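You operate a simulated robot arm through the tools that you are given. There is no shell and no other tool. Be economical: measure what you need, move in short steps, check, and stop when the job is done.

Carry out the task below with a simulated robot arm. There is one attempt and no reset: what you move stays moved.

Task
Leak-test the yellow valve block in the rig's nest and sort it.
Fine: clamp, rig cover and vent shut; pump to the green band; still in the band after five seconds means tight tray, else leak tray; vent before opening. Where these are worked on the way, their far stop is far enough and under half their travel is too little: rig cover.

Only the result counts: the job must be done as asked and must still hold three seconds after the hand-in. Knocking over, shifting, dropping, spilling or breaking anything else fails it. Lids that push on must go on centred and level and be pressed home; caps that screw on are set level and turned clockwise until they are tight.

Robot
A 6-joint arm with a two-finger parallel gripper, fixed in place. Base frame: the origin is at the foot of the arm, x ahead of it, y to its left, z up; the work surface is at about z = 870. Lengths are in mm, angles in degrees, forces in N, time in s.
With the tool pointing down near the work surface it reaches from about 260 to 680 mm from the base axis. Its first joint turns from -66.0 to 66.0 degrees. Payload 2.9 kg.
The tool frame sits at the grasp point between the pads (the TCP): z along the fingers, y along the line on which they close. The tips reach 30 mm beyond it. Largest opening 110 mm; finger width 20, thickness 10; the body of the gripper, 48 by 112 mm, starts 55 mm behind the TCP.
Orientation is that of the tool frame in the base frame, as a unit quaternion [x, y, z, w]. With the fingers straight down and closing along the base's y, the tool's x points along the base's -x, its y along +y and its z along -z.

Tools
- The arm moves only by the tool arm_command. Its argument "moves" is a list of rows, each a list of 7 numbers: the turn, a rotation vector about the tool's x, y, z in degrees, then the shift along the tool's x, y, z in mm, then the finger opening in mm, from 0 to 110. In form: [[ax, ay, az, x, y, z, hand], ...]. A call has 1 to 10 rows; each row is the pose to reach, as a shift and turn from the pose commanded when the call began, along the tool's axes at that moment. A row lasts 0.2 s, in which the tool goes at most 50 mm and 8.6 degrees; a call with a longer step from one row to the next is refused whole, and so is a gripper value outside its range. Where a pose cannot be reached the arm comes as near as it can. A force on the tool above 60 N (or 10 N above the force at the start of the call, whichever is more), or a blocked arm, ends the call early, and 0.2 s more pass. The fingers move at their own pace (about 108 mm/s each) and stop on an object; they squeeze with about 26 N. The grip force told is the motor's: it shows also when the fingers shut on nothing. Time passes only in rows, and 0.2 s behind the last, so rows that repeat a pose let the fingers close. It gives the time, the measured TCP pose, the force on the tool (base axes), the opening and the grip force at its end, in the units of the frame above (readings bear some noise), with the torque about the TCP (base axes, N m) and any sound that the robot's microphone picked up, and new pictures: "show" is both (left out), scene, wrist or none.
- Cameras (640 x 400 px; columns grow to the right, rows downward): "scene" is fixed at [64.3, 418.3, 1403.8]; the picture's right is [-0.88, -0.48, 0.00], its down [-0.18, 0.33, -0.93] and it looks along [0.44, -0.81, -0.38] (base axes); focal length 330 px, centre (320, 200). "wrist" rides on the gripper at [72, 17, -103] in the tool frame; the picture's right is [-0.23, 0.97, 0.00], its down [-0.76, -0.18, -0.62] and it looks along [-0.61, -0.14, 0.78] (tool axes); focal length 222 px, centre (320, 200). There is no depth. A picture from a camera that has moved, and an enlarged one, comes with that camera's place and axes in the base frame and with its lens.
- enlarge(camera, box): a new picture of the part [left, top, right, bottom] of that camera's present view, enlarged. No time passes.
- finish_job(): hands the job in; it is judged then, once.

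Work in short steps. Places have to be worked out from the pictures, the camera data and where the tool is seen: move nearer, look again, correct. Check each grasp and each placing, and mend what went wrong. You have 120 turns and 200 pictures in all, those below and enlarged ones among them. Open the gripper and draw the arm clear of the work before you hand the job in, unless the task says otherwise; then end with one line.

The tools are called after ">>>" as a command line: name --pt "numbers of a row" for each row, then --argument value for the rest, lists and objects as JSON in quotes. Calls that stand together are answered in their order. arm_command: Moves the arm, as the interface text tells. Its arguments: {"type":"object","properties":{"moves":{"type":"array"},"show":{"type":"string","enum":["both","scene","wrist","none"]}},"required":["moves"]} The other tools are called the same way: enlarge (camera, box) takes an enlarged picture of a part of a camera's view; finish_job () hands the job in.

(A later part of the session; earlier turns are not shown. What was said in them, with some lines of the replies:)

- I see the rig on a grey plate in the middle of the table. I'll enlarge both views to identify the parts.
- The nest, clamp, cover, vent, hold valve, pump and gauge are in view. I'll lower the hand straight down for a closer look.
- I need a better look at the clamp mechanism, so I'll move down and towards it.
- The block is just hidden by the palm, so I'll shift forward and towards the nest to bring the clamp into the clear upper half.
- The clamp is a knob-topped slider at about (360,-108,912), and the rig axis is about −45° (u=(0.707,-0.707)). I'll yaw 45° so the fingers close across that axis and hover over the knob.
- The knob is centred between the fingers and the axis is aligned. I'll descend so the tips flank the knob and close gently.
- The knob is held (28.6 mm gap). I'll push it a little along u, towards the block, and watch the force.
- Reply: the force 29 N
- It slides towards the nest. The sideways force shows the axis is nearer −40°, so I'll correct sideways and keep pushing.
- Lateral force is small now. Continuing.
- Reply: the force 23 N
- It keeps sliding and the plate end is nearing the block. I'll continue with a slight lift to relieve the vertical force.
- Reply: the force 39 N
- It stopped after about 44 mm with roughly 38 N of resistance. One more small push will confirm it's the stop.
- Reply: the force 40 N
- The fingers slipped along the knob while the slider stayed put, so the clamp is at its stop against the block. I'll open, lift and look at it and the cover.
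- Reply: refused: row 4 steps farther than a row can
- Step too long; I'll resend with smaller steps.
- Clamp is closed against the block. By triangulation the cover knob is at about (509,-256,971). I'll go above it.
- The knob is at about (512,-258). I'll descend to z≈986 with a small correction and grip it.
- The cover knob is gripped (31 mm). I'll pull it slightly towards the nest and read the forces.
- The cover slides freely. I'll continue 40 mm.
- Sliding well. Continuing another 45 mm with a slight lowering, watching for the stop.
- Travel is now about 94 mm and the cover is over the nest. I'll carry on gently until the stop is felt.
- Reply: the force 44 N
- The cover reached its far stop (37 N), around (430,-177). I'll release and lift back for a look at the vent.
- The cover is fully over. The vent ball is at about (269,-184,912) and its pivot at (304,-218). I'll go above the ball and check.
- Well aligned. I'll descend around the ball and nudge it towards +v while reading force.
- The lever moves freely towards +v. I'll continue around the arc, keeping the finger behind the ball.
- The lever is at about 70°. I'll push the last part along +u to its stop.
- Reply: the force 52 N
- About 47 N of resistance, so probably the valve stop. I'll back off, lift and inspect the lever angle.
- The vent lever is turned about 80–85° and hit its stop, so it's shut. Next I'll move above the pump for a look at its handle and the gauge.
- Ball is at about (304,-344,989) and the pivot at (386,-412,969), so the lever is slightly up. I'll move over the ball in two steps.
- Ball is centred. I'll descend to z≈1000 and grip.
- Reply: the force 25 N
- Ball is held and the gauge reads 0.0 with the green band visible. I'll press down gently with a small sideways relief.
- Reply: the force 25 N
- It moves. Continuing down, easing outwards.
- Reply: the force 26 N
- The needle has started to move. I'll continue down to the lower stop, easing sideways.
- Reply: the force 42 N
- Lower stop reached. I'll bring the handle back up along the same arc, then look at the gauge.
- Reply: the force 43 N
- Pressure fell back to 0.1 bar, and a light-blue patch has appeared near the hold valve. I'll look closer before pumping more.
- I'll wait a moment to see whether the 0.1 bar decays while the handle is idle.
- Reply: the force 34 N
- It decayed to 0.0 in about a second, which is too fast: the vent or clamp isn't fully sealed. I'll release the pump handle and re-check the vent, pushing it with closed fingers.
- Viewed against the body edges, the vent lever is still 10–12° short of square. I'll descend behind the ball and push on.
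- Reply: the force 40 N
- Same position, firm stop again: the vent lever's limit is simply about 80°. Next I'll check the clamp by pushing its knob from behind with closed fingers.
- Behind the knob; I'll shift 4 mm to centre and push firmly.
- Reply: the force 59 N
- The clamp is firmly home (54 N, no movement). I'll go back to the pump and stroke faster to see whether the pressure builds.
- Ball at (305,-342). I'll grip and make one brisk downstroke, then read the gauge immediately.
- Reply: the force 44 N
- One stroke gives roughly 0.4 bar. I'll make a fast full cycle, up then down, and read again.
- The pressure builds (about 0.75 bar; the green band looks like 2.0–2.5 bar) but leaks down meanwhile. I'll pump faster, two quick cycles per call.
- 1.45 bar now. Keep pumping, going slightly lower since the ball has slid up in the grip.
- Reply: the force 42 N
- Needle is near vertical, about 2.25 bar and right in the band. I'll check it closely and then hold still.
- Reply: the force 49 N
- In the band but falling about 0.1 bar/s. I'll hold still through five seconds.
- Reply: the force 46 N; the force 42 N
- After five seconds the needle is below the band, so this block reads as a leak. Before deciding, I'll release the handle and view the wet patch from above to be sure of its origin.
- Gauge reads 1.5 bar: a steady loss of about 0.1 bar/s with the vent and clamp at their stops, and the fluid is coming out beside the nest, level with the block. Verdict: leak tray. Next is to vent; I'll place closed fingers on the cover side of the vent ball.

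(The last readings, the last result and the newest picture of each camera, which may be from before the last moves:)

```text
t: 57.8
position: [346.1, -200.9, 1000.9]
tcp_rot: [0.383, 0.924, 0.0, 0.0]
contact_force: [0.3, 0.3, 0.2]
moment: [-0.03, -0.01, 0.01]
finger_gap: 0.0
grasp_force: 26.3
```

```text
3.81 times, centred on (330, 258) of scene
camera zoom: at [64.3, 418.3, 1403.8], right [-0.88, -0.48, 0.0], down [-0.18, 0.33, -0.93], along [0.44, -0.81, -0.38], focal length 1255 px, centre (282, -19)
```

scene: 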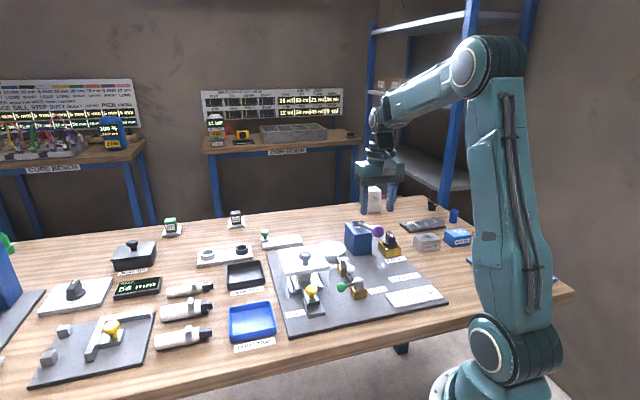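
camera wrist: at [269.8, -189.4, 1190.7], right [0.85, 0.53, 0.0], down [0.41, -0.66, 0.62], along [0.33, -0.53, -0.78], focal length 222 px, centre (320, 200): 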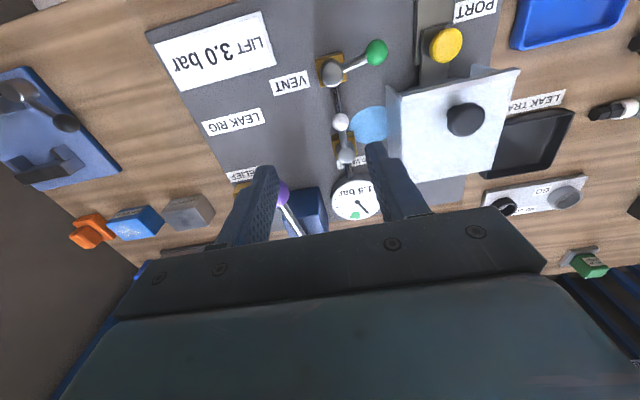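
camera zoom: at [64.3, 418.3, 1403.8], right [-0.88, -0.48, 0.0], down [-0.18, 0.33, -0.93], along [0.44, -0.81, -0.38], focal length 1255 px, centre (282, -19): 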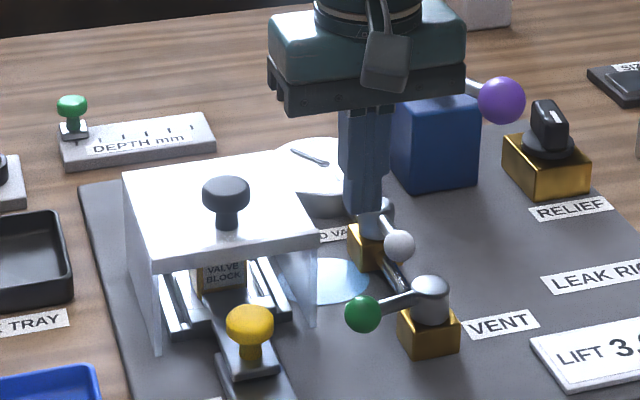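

Clear to descend. Then I'll push the ball towards the robot (−u).

>>> arm_command --pt "0 0 0 0 0 36 0" --pt "0 0 0 0 0 71 0" --pt "0 0 0 10 0 71 0" --pt "0 0 0 20 0 71 0" --pt "0 0 0 31 0 71 0" --show "none"

>>> enlarge --camera "scene" --box '[270, 205, 390, 310]'

```text
t: 59.0
position: [323.7, -178.5, 932.7]
tcp_rot: [0.383, 0.924, 0.001, 0.0]
contact_force: [0.6, -1.2, 0.0]
moment: [-0.03, 0.04, 0.02]
finger_gap: 0.1
grasp_force: 26.8
```

```text
3.81 times, centred on (330, 258) of scene
camera zoom: at [64.3, 418.3, 1403.8], right [-0.88, -0.48, 0.0], down [-0.18, 0.33, -0.93], along [0.44, -0.81, -0.38], focal length 1255 px, centre (282, -19)
```

zoom: 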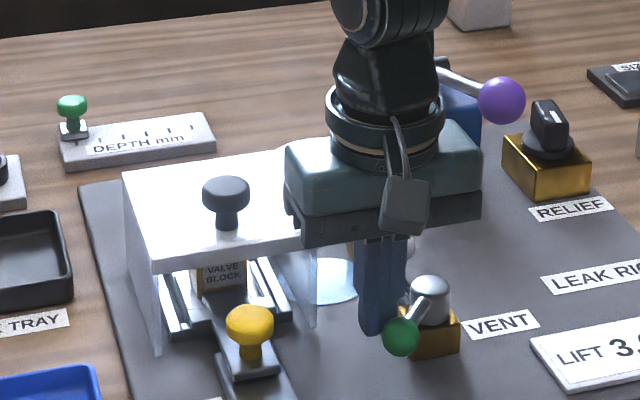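

The lever is coming around. I'll continue along the arc to the open stop.

>>> arm_command --pt "0 0 0 8 3 0 0" --pt "0 0 0 16 4 0 0" --pt "0 0 0 23.5 -2 0 0" --pt "0 0 0 30 -11 0 0" --pt "0 0 0 35 -20 0 0" --pt "0 0 0 36 -25 0 0" --pt "0 0 0 36 -28 0 0" --show "none"

>>> enlarge --camera "scene" --box '[270, 205, 390, 310]'

```text
t: 60.6
position: [284.2, -170.3, 930.5]
tcp_rot: [0.378, 0.926, 0.005, 0.003]
contact_force: [25.5, 26.7, 6.2]
moment: [0.49, -0.47, -0.05]
finger_gap: 0.1
grasp_force: 26.0
```

```text
3.81 times, centred on (330, 258) of scene
camera zoom: at [64.9, 419.1, 1403.5], right [-0.88, -0.48, 0.0], down [-0.18, 0.33, -0.93], along [0.44, -0.81, -0.38], focal length 1255 px, centre (282, -19)
```

zoom: 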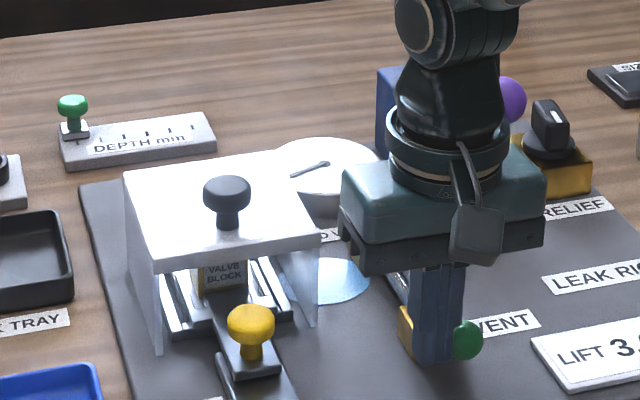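

Vent is open at its stop and the gauge needle is dropping to zero. I'll back away, lift, and hover over the cover knob.

>>> arm_command --pt "0 0 0 0 10 0 0" --pt "0 0 0 0 12 -45 20" --pt "0 0 0 0 20 -90 50" --pt "0 0 0 -20 45 -115 60" --pt "0 0 0 -50 70 -115 60" --pt "0 0 0 -80 98 -110 60" --pt "0 0 0 -108 98 -105 60" --show "none"

>>> enlarge --camera "wrist" --box '[120, 60, 440, 220]'

>>> enlarge --camera "scene" --box '[270, 205, 390, 310]'

```text
t: 62.2
position: [424.3, -179.8, 1036.1]
tcp_rot: [0.382, 0.924, 0.0, -0.001]
contact_force: [0.2, 0.4, 0.3]
moment: [0.0, -0.02, -0.05]
finger_gap: 59.9
grasp_force: 0.0
```

```text
2.00 times, centred on (280, 140) of wrist
camera zoom: at [385.2, -117.2, 1139.3], right [0.85, 0.53, 0.0], down [0.41, -0.66, 0.62], along [0.33, -0.53, -0.78], focal length 444 px, centre (400, 320)
```

zoom: 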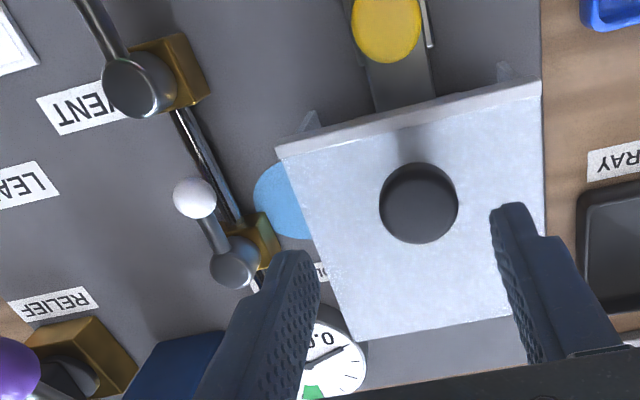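

```text
3.81 times, centred on (330, 258) of scene
camera zoom: at [64.3, 418.3, 1403.8], right [-0.88, -0.48, 0.0], down [-0.18, 0.33, -0.93], along [0.44, -0.81, -0.38], focal length 1255 px, centre (282, -19)
```

zoom: 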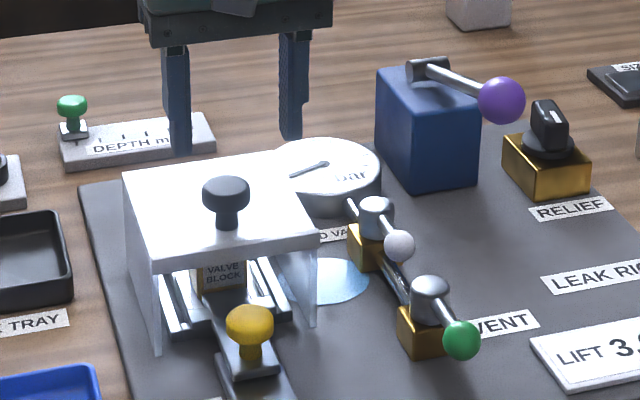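

Gauge is at 0.0 and the vent is open. Before opening the rig I'll look at the other labelled blocks on the bench, which may be reference pieces.

>>> enlarge --camera "scene" --box '[150, 200, 310, 300]'

>>> enlarge --camera "scene" --box '[190, 70, 360, 160]'

>>> enlarge --camera "scene" --box '[0, 70, 150, 170]'

```text
4.00 times, centred on (230, 250) of scene
camera zoom: at [64.3, 418.3, 1403.8], right [-0.88, -0.48, 0.0], down [-0.18, 0.33, -0.93], along [0.44, -0.81, -0.38], focal length 1318 px, centre (680, 0)
```

zoom: 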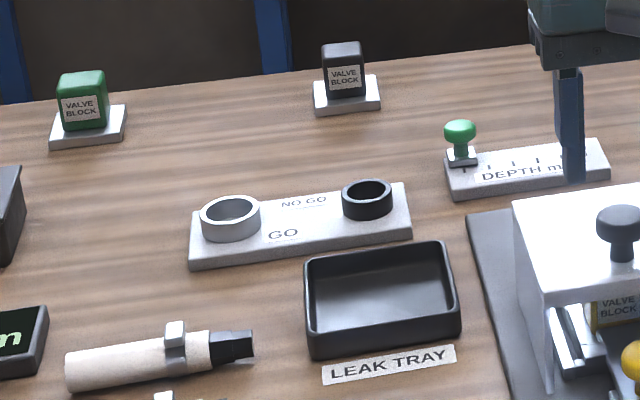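

```text
3.76 times, centred on (275, 115) of scene
camera zoom: at [64.3, 418.3, 1403.8], right [-0.88, -0.48, 0.0], down [-0.18, 0.33, -0.93], along [0.44, -0.81, -0.38], focal length 1241 px, centre (489, 520)
```

zoom: 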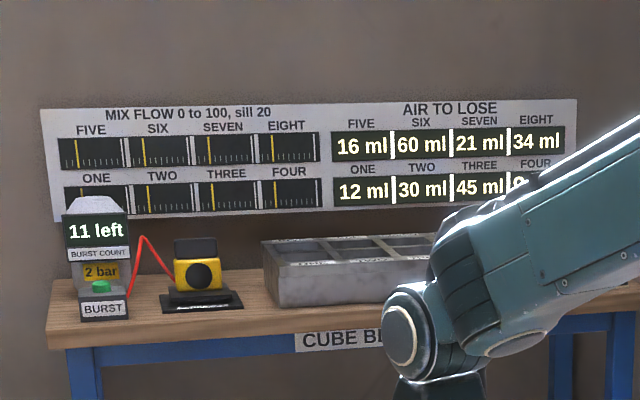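

```text
4.00 times, centred on (75, 120) of scene
camera zoom: at [64.3, 418.3, 1403.8], right [-0.88, -0.48, 0.0], down [-0.18, 0.33, -0.93], along [0.44, -0.81, -0.38], focal length 1318 px, centre (1300, 520)
```

zoom: 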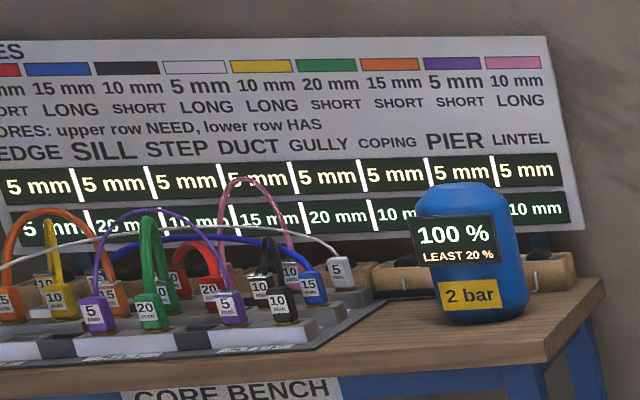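

Nothing there changes the verdict. I'll grip the cover knob at about (431,-177).

>>> arm_command --pt "0 0 0 -2.7 6.6 25 60" --pt "0 0 0 -2.7 6.6 49 60" --pt "0 0 0 -2.7 6.6 49 20" --pt "0 0 0 -2.7 6.6 49 20" --pt "0 0 0 -10 6.6 49 20" --pt "0 0 0 -18 6.6 49 20" --pt "0 0 0 -26 6.6 49 20" --show "none"

>>> enlarge --camera "scene" --box '[250, 205, 370, 310]'

```text
t: 63.8
position: [448.7, -194.0, 986.1]
tcp_rot: [0.381, 0.925, 0.001, 0.001]
contact_force: [11.0, 12.4, 3.3]
moment: [0.26, -0.23, -0.15]
finger_gap: 31.2
grasp_force: 45.5
```

```text
3.81 times, centred on (310, 258) of scene
camera zoom: at [64.5, 418.7, 1403.7], right [-0.88, -0.48, 0.0], down [-0.18, 0.33, -0.93], along [0.44, -0.81, -0.38], focal length 1255 px, centre (358, -19)
```

zoom: 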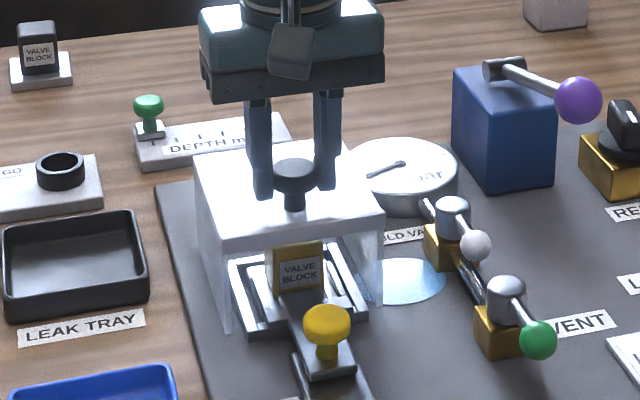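

Cover slides back freely. Continuing to the open end.

>>> arm_command --pt "0 0 0 -9 1 0 20" --pt "0 0 0 -18 1 0 20" --pt "0 0 0 -27 1 0 20" --pt "0 0 0 -36 1 0 20" --pt "0 0 0 -45 1 0 20" --pt "0 0 0 -54 1 0 20" --pt "0 0 0 -63 1 0 20" --pt "0 0 0 -72 1 0 20" --pt "0 0 0 -80 1 0 20" --pt "0 0 0 -86 1 0 20" --show "none"

>>> arm_command --pt "0 0 0 -4 0 0 20" --pt "0 0 0 -8 0 0 20" --show "none"

>>> enlarge --camera "scene" --box '[250, 205, 370, 310]'

```text
t: 66.0
position: [509.8, -254.2, 986.6]
tcp_rot: [0.382, 0.924, 0.0, -0.001]
contact_force: [11.0, 11.8, 2.1]
moment: [0.57, 0.12, 0.0]
finger_gap: 31.1
grasp_force: 45.0
```

```text
t: 66.6
position: [512.8, -258.9, 987.6]
tcp_rot: [0.381, 0.924, 0.0, -0.003]
contact_force: [-0.4, 22.0, 2.1]
moment: [0.08, -0.37, -0.1]
finger_gap: 30.8
grasp_force: 45.2
```

```text
3.81 times, centred on (310, 258) of scene
camera zoom: at [64.2, 419.0, 1403.6], right [-0.88, -0.48, 0.0], down [-0.18, 0.33, -0.93], along [0.44, -0.81, -0.38], focal length 1255 px, centre (358, -19)
```

zoom: 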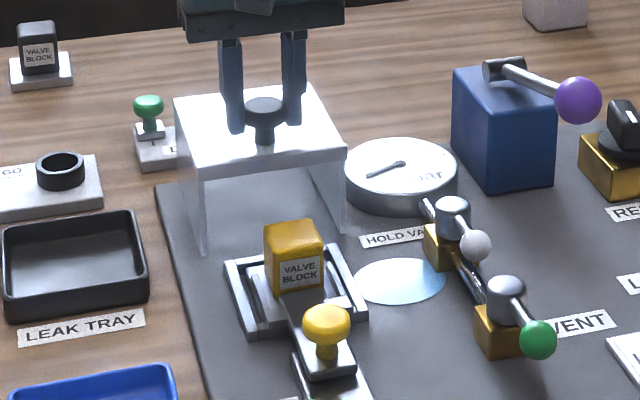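

The cover is open, and the full patch shows it lies directly beside the block. I'll release and go to the clamp knob.

>>> arm_command --pt "0 0 0 5 0 0 60" --pt "0 0 0 5 0 0 60" --pt "0 0 0 5 0 -45 60" --pt "0 0 0 50 0 -50 60" --pt "0 0 0 95 0 -50 60" --pt "0 0 0 140 0 -40 60" --pt "0 0 0 175 0 -10 60" --show "none"

>>> enlarge --camera "wrist" --box '[200, 80, 440, 230]'

```text
t: 68.2
position: [390.9, -135.8, 995.9]
tcp_rot: [0.383, 0.924, 0.001, 0.001]
contact_force: [-0.4, -1.3, -0.3]
moment: [-0.01, -0.03, -0.02]
finger_gap: 59.8
grasp_force: 0.1
```

```text
2.67 times, centred on (320, 155) of wrist
camera zoom: at [351.3, -73.6, 1099.4], right [0.85, 0.53, 0.0], down [0.41, -0.66, 0.62], along [0.33, -0.53, -0.78], focal length 592 px, centre (320, 320)
```

zoom: 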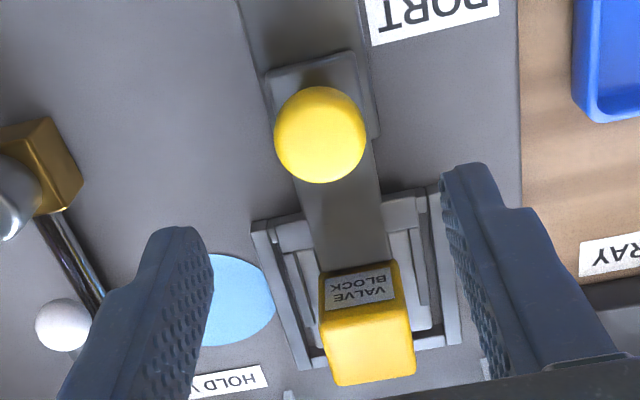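

Aligned. Descend, grip and pull the clamp back.

>>> arm_command --pt "0 0 0 0 0 32 60" --pt "0 0 0 0 0 64 60" --pt "0 0 0 0 0 64 20" --pt "0 0 0 0 0 64 20" --pt "0 0 0 6 0 64 20" --pt "0 0 0 12 0 64 20" --show "none"

>>> enlarge --camera "scene" --box '[250, 225, 370, 330]'

```text
t: 69.6
position: [381.5, -127.7, 932.9]
tcp_rot: [0.382, 0.924, 0.0, 0.0]
contact_force: [9.0, 7.5, -14.7]
moment: [-0.55, -0.99, 0.03]
finger_gap: 28.7
grasp_force: 45.3
```

```text
3.81 times, centred on (310, 278) of scene
camera zoom: at [64.7, 418.4, 1403.7], right [-0.88, -0.48, 0.0], down [-0.18, 0.33, -0.93], along [0.44, -0.81, -0.38], focal length 1255 px, centre (358, -95)
```

zoom: 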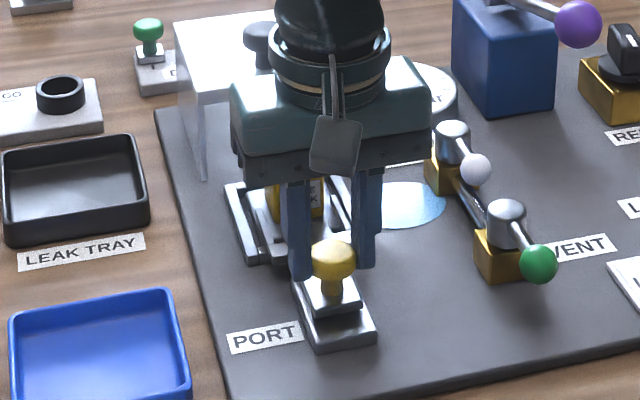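

It slides. Pulling the rest of the way back.

>>> arm_command --pt "0 0 0 6 0.5 0 20" --pt "0 0 0 12 0.5 0 20" --pt "0 0 0 18 0.5 0 20" --pt "0 0 0 24 0.5 0 20" --pt "0 0 0 29 0.5 0 20" --pt "0 0 0 33 0.5 0 20" --pt "0 0 0 35 0.5 0 20" --show "none"

>>> enlarge --camera "scene" --box '[250, 225, 370, 330]'

```text
t: 71.2
position: [360.5, -106.9, 933.0]
tcp_rot: [0.385, 0.923, -0.001, 0.006]
contact_force: [21.1, -27.5, -18.5]
moment: [-0.73, -0.54, 0.05]
finger_gap: 28.9
grasp_force: 45.4
```

```text
3.81 times, centred on (310, 278) of scene
camera zoom: at [65.1, 417.5, 1404.0], right [-0.88, -0.48, 0.0], down [-0.18, 0.33, -0.93], along [0.44, -0.81, -0.38], focal length 1255 px, centre (358, -95)
```

zoom: 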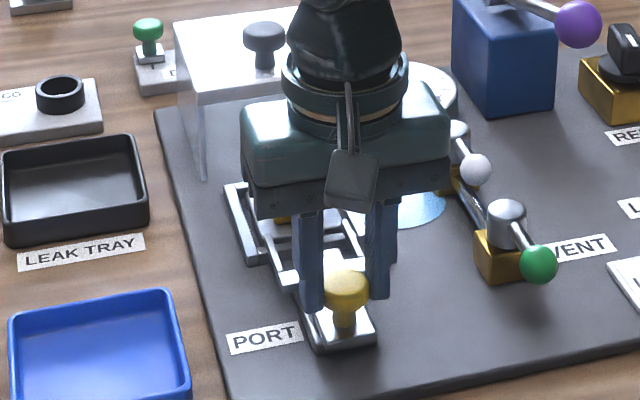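

Clamp is back at its stop. Release, lift and move above the block.

>>> arm_command --pt "0 0 0 -5 0 0 60" --pt "0 0 0 -5 0 0 60" --pt "0 0 0 -5 0 -45 70" --pt "0 0 0 -40 0 -75 70" --pt "0 0 0 -80 0 -85 70" --pt "0 0 0 -110 0 -85 70" --show "wrist"

>>> enlarge --camera "wrist" --box '[200, 80, 440, 230]'

>>> enlarge --camera "scene" --box '[270, 240, 340, 300]'

```text
t: 72.6
position: [437.1, -180.8, 1016.4]
tcp_rot: [0.383, 0.924, 0.0, -0.001]
contact_force: [0.6, -0.8, 0.1]
moment: [0.02, 0.01, 0.02]
finger_gap: 69.8
grasp_force: 0.1
camera wrist: at [397.3, -118.6, 1120.1], right [0.85, 0.53, 0.0], down [0.41, -0.66, 0.62], along [0.33, -0.53, -0.78], focal length 222 px, centre (320, 200)
```

wrist: 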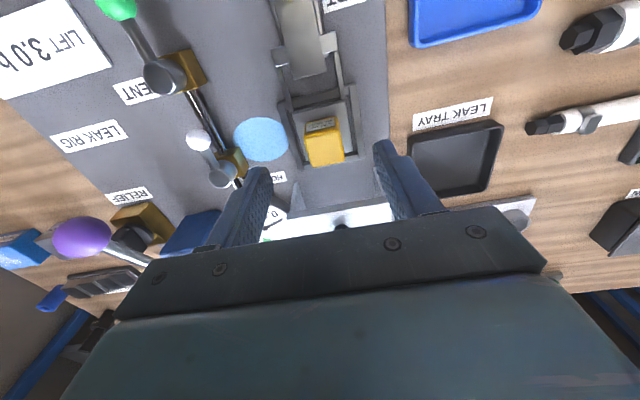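

```text
2.67 times, centred on (320, 155) of wrist
camera zoom: at [397.3, -118.6, 1120.1], right [0.85, 0.53, 0.0], down [0.41, -0.66, 0.62], along [0.33, -0.53, -0.78], focal length 592 px, centre (320, 320)
```

zoom: 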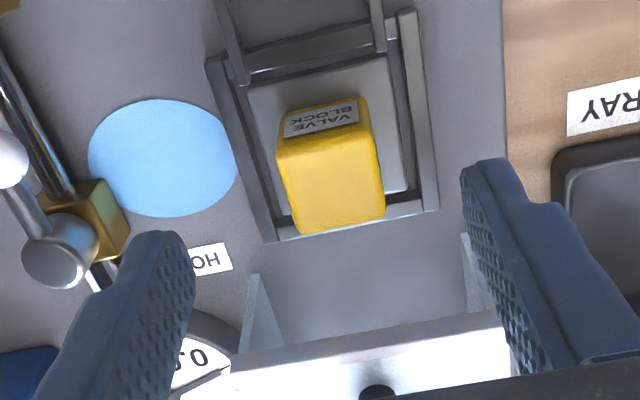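

```text
6.67 times, centred on (305, 270) of scene
camera zoom: at [64.3, 418.3, 1403.8], right [-0.88, -0.48, 0.0], down [-0.18, 0.33, -0.93], along [0.44, -0.81, -0.38], focal length 2197 px, centre (420, -267)
```

zoom: 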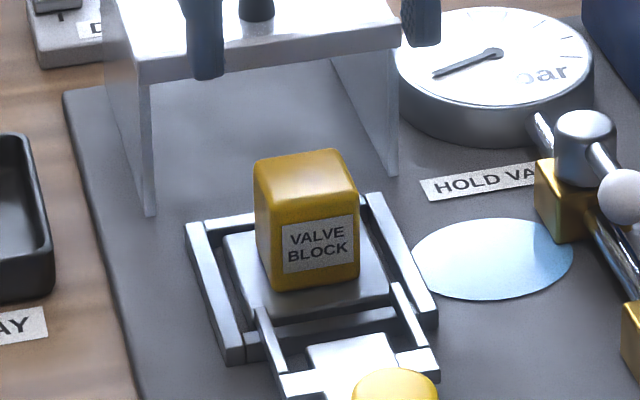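

The block's top centre is at about (450,-196,921). I'll align over it and descend to grip its upper half.

>>> arm_command --pt "0 0 0 -20 -1.8 20 60" --pt "0 0 0 -20 -1.8 50 60" --show "none"

>>> enlarge --camera "wrist" --box '[200, 80, 440, 230]'

>>> enlarge --camera "scene" --box '[270, 230, 340, 300]'

```text
t: 73.2
position: [449.0, -195.3, 965.2]
tcp_rot: [0.382, 0.924, 0.0, 0.0]
contact_force: [0.1, 0.5, 0.2]
moment: [0.0, 0.0, -0.01]
finger_gap: 60.0
grasp_force: 0.0
```

```text
2.67 times, centred on (320, 155) of wrist
camera zoom: at [409.7, -133.4, 1068.5], right [0.85, 0.53, 0.0], down [0.41, -0.66, 0.62], along [0.33, -0.53, -0.78], focal length 592 px, centre (320, 320)
```

zoom: 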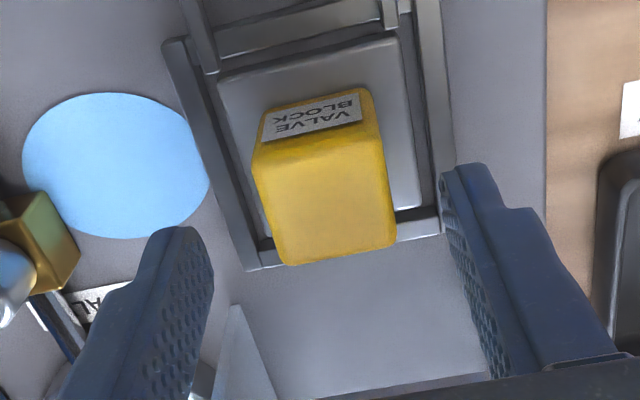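

```text
5.71 times, centred on (305, 265) of scene
camera zoom: at [64.3, 418.3, 1403.8], right [-0.88, -0.48, 0.0], down [-0.18, 0.33, -0.93], along [0.44, -0.81, -0.38], focal length 1883 px, centre (406, -171)
```

zoom: 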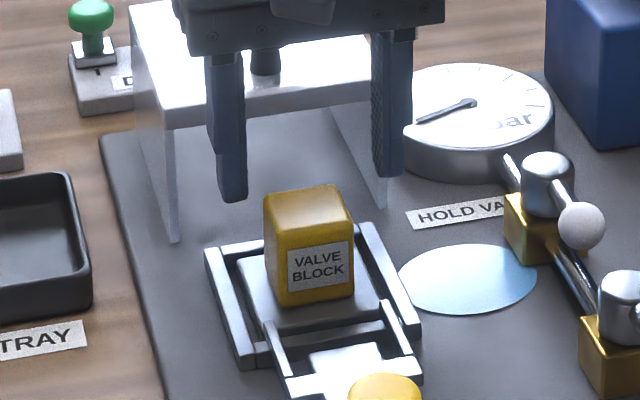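

Aligned within 2 mm. Descend and grip.

>>> arm_command --pt "0 0 0 -1.5 0 19 60" --pt "0 0 0 -1.5 0 38 60" --pt "0 0 0 -1.5 0 38 28" --pt "0 0 0 -1.5 0 38 28" --show "none"

>>> enlarge --camera "wrist" --box '[200, 80, 440, 230]'

```text
t: 74.2
position: [450.4, -197.2, 927.4]
tcp_rot: [0.383, 0.924, 0.0, 0.0]
contact_force: [2.0, 0.3, 0.0]
moment: [-0.06, 0.04, 0.01]
finger_gap: 35.4
grasp_force: 26.0
```

```text
2.67 times, centred on (320, 155) of wrist
camera zoom: at [410.6, -135.1, 1031.5], right [0.85, 0.53, 0.0], down [0.41, -0.66, 0.62], along [0.33, -0.53, -0.78], focal length 592 px, centre (320, 320)
```

zoom: 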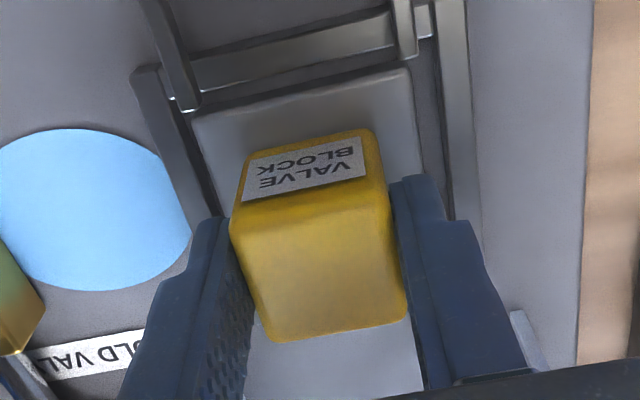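

Block is gripped (35.4 mm). Lifting it clear and checking.

>>> arm_command --pt "0 0 0 0 0 -10 28" --pt "0 0 0 0 0 -40 28" --pt "0 0 0 0 0 -80 28" --show "none"

>>> enlarge --camera "scene" --box '[220, 200, 360, 310]'

```text
t: 75.0
position: [449.2, -197.3, 1009.0]
tcp_rot: [0.383, 0.924, 0.0, -0.001]
contact_force: [-0.1, 0.4, -2.5]
moment: [-0.03, 0.02, 0.01]
finger_gap: 35.4
grasp_force: 25.9
```

```text
3.64 times, centred on (290, 255) of scene
camera zoom: at [64.3, 418.3, 1403.8], right [-0.88, -0.48, 0.0], down [-0.18, 0.33, -0.93], along [0.44, -0.81, -0.38], focal length 1198 px, centre (429, 0)
```

zoom: 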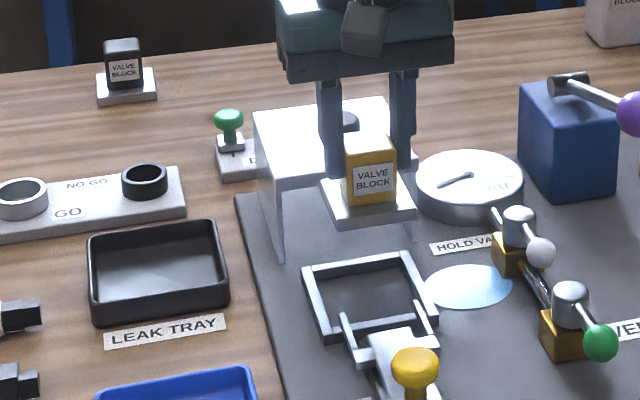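

The block, on its base plate, is lifted cleanly. I'll carry it over the leak tray at about (602,-142).

>>> arm_command --pt "0 0 0 -12 28 0 28" --pt "0 0 0 -26 58 0 28" --pt "0 0 0 -40 88 0 28" --pt "0 0 0 -55 118 0 28" --pt "0 0 0 -68 146 0 28" --show "wrist"

>>> enlarge --camera "scene" --box '[190, 190, 310, 300]'

>>> enlarge --camera "wrist" --box '[200, 80, 440, 230]'

```text
t: 76.2
position: [600.4, -140.8, 1010.2]
tcp_rot: [0.383, 0.924, 0.0, 0.0]
contact_force: [0.1, 0.2, -1.4]
moment: [-0.02, 0.0, 0.04]
finger_gap: 35.6
grasp_force: 25.9
camera wrist: at [560.9, -78.6, 1113.4], right [0.85, 0.53, 0.0], down [0.41, -0.66, 0.62], along [0.33, -0.53, -0.78], focal length 222 px, centre (320, 200)
```

wrist: 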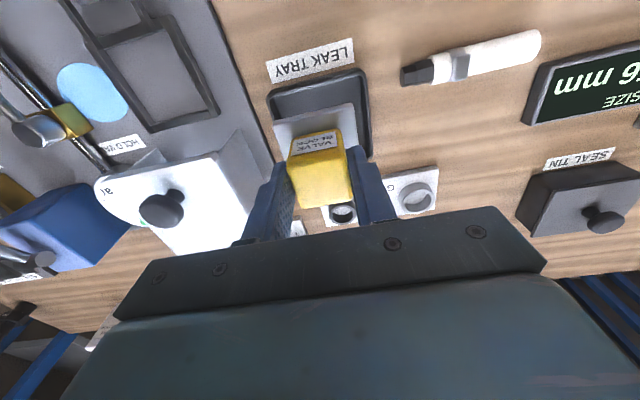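

```text
3.64 times, centred on (250, 245) of scene
camera zoom: at [64.3, 418.3, 1403.8], right [-0.88, -0.48, 0.0], down [-0.18, 0.33, -0.93], along [0.44, -0.81, -0.38], focal length 1198 px, centre (574, 36)
```

zoom: 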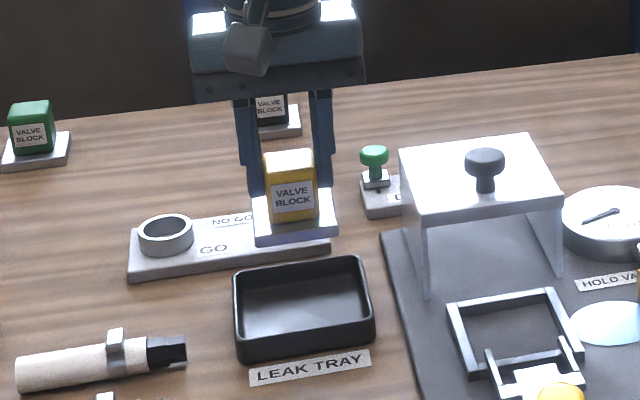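

```text
2.67 times, centred on (320, 155) of wrist
camera zoom: at [560.9, -78.6, 1113.4], right [0.85, 0.53, 0.0], down [0.41, -0.66, 0.62], along [0.33, -0.53, -0.78], focal length 592 px, centre (320, 320)
```

zoom: 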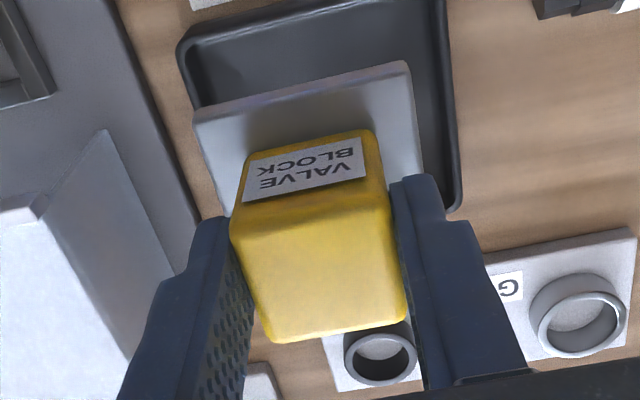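

Tray centre estimates are near (605,-146). I'll shift slightly and lower to just above the rim to check.

>>> arm_command --pt "0 0 0 -7 0 20 28" --pt "0 0 0 -7 0 48 28" --show "none"

>>> enlarge --camera "scene" --box '[215, 230, 285, 295]'

>>> enlarge --camera "wrist" --box '[200, 80, 440, 230]'

```text
t: 76.8
position: [604.8, -147.8, 962.0]
tcp_rot: [0.383, 0.924, 0.0, 0.0]
contact_force: [0.4, 0.2, -1.9]
moment: [0.03, 0.0, -0.02]
finger_gap: 35.4
grasp_force: 25.9
```

```text
6.15 times, centred on (250, 262) of scene
camera zoom: at [64.4, 418.3, 1403.8], right [-0.88, -0.48, 0.0], down [-0.18, 0.33, -0.93], along [0.44, -0.81, -0.38], focal length 2028 px, centre (751, -185)
```

zoom: 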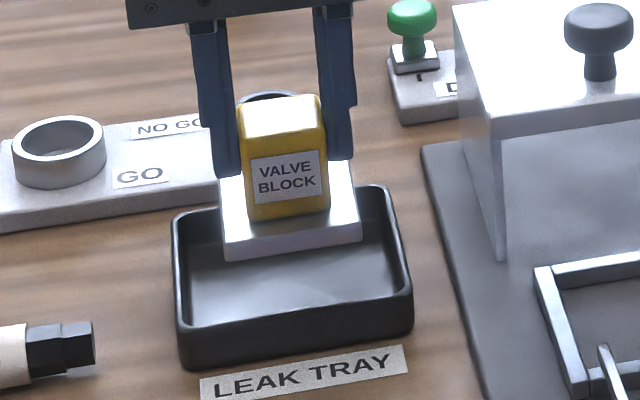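

```text
2.67 times, centred on (320, 155) of wrist
camera zoom: at [565.1, -85.1, 1065.2], right [0.85, 0.53, 0.0], down [0.41, -0.66, 0.62], along [0.33, -0.53, -0.78], focal length 592 px, centre (320, 320)
```

zoom: 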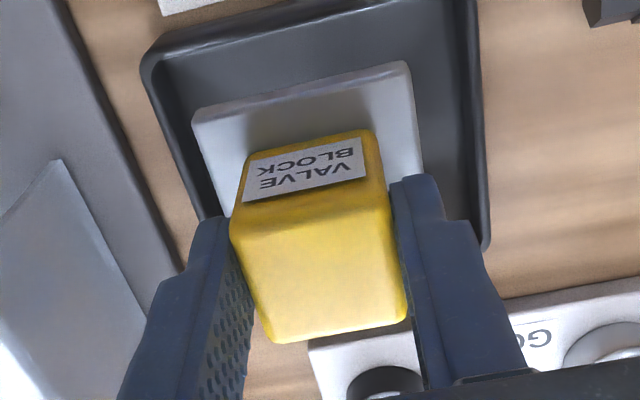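

Working through the corner positions (tray rim only ~14 mm high), its centre is about (610,-150). I'll shift ~5 mm and lower into the tray.

>>> arm_command --pt "0 0 0 -5 2 0 28" --pt "0 0 0 -5 2 12 28" --pt "0 0 0 -5 2 22 28" --pt "0 0 0 -5 2 29 28" --show "none"

>>> enlarge --camera "scene" --box '[215, 230, 285, 295]'

>>> enlarge --camera "wrist" --box '[200, 80, 440, 230]'

```text
t: 77.8
position: [610.9, -148.9, 932.7]
tcp_rot: [0.382, 0.924, 0.0, 0.0]
contact_force: [-1.4, 0.1, -2.0]
moment: [0.0, -0.01, 0.0]
finger_gap: 35.6
grasp_force: 25.8
```

```text
6.15 times, centred on (250, 262) of scene
camera zoom: at [64.4, 418.3, 1403.8], right [-0.88, -0.48, 0.0], down [-0.18, 0.33, -0.93], along [0.44, -0.81, -0.38], focal length 2028 px, centre (751, -185)
```

zoom: 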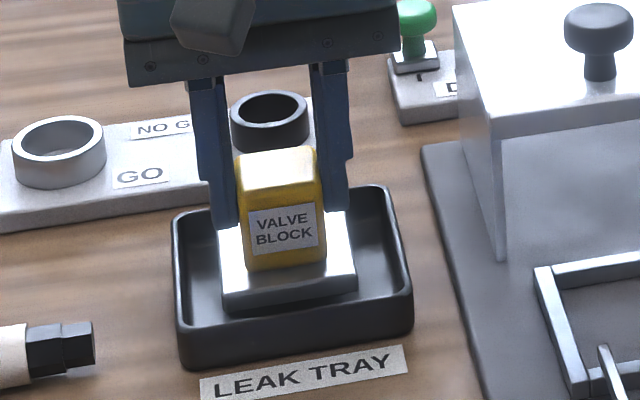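

```text
2.67 times, centred on (320, 155) of wrist
camera zoom: at [571.6, -86.9, 1036.1], right [0.85, 0.53, 0.0], down [0.41, -0.66, 0.62], along [0.33, -0.53, -0.78], focal length 592 px, centre (320, 320)
```

zoom: 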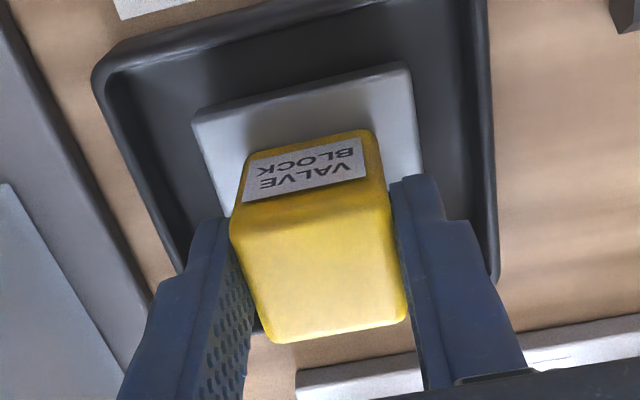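

Centred. Lowering the last few millimetres until contact.

>>> arm_command --pt "0 0 0 0 0 3 28" --pt "0 0 0 0 0 5 28" --pt "0 0 0 0 0 7 28" --pt "0 0 0 0 0 8 28" --show "none"

>>> enlarge --camera "scene" --box '[215, 230, 285, 295]'

```text
t: 78.8
position: [611.0, -149.5, 925.3]
tcp_rot: [0.382, 0.924, -0.001, 0.0]
contact_force: [0.8, -0.1, -2.3]
moment: [0.01, -0.01, -0.01]
finger_gap: 35.4
grasp_force: 25.7
```

```text
6.15 times, centred on (250, 262) of scene
camera zoom: at [64.4, 418.3, 1403.8], right [-0.88, -0.48, 0.0], down [-0.18, 0.33, -0.93], along [0.44, -0.81, -0.38], focal length 2028 px, centre (751, -185)
```

zoom: 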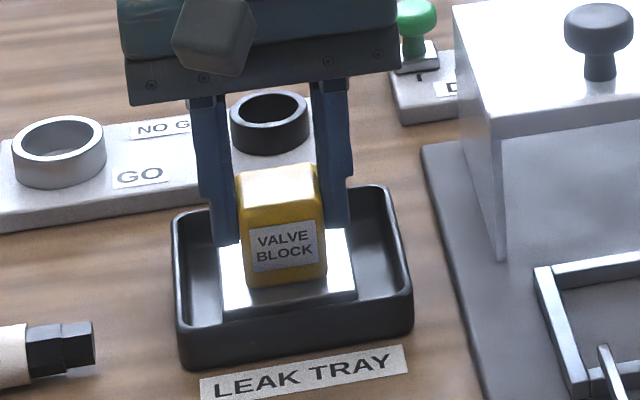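

No contact yet; continuing in 2 mm steps.

>>> arm_command --pt "0 0 0 0 0 1.5 28" --pt "0 0 0 0 0 3 28" --pt "0 0 0 0 0 4.5 28" --pt "0 0 0 0 0 6 28" --show "none"

```text
t: 79.8
position: [611.5, -149.9, 922.1]
tcp_rot: [0.384, 0.924, 0.001, 0.003]
contact_force: [1.3, 1.6, 26.1]
moment: [-0.23, 0.43, -0.07]
finger_gap: 36.1
grasp_force: 25.9
```

It's on the tray floor (26 N). I'll relieve, open and lift away.

>>> arm_command --pt "0 0 0 0 0 -2 28" --pt "0 0 0 0 0 -2 56" --pt "0 0 0 0 0 -2 56" --pt "0 0 0 0 0 -40 56" --pt "0 0 0 0 0 -85 56" --pt "0 0 0 40 0 -110 56" --pt "0 0 0 80 0 -130 56" --show "wrist"

>>> enlarge --camera "scene" --box '[215, 205, 375, 315]'

```text
t: 81.4
position: [555.1, -92.1, 1048.2]
tcp_rot: [0.382, 0.924, 0.0, -0.001]
contact_force: [0.2, -0.3, 0.8]
moment: [0.0, -0.02, 0.0]
finger_gap: 56.4
grasp_force: 0.1
camera wrist: at [516.0, -30.1, 1151.0], right [0.85, 0.53, 0.0], down [0.41, -0.66, 0.62], along [0.33, -0.53, -0.78], focal length 222 px, centre (320, 200)
```

wrist: 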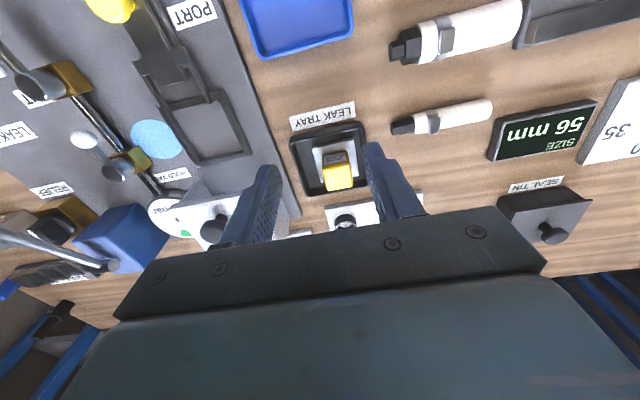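

```text
3.64 times, centred on (295, 260) of scene
camera zoom: at [64.3, 418.3, 1403.8], right [-0.88, -0.48, 0.0], down [-0.18, 0.33, -0.93], along [0.44, -0.81, -0.38], focal length 1198 px, centre (411, -18)
```

zoom: 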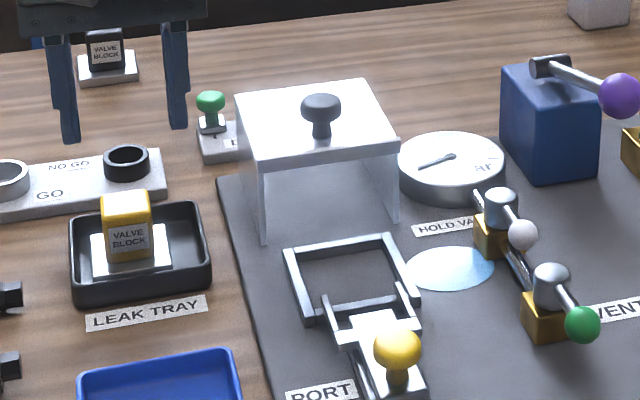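

The block sits level in the leak tray with the rig vented and open. I'll raise the arm clear and hand in.

>>> arm_command --pt "0 0 0 30 0 -35 60" --pt "0 0 0 60 0 -75 60" --pt "0 0 0 90 0 -110 60" --show "none"

>>> finish_job

```text
t: 82.2
position: [490.5, -27.8, 1160.3]
tcp_rot: [0.383, 0.924, 0.0, 0.0]
contact_force: [-0.1, 0.4, 0.0]
moment: [-0.03, -0.03, 0.0]
finger_gap: 60.3
grasp_force: 0.0
```

```text
The job is handed in.
```

I put the valve block in the leak tray: pumped to about 2.25 bar, it fell below the green band within five seconds (1.5 bar after seven), and I vented the rig before opening it. A wet patch formed on the rig plate beside the nest during pumping; I took it as coming from the block and left the hold valve as I found it, so a leak in the rig itself isn't fully ruled out.
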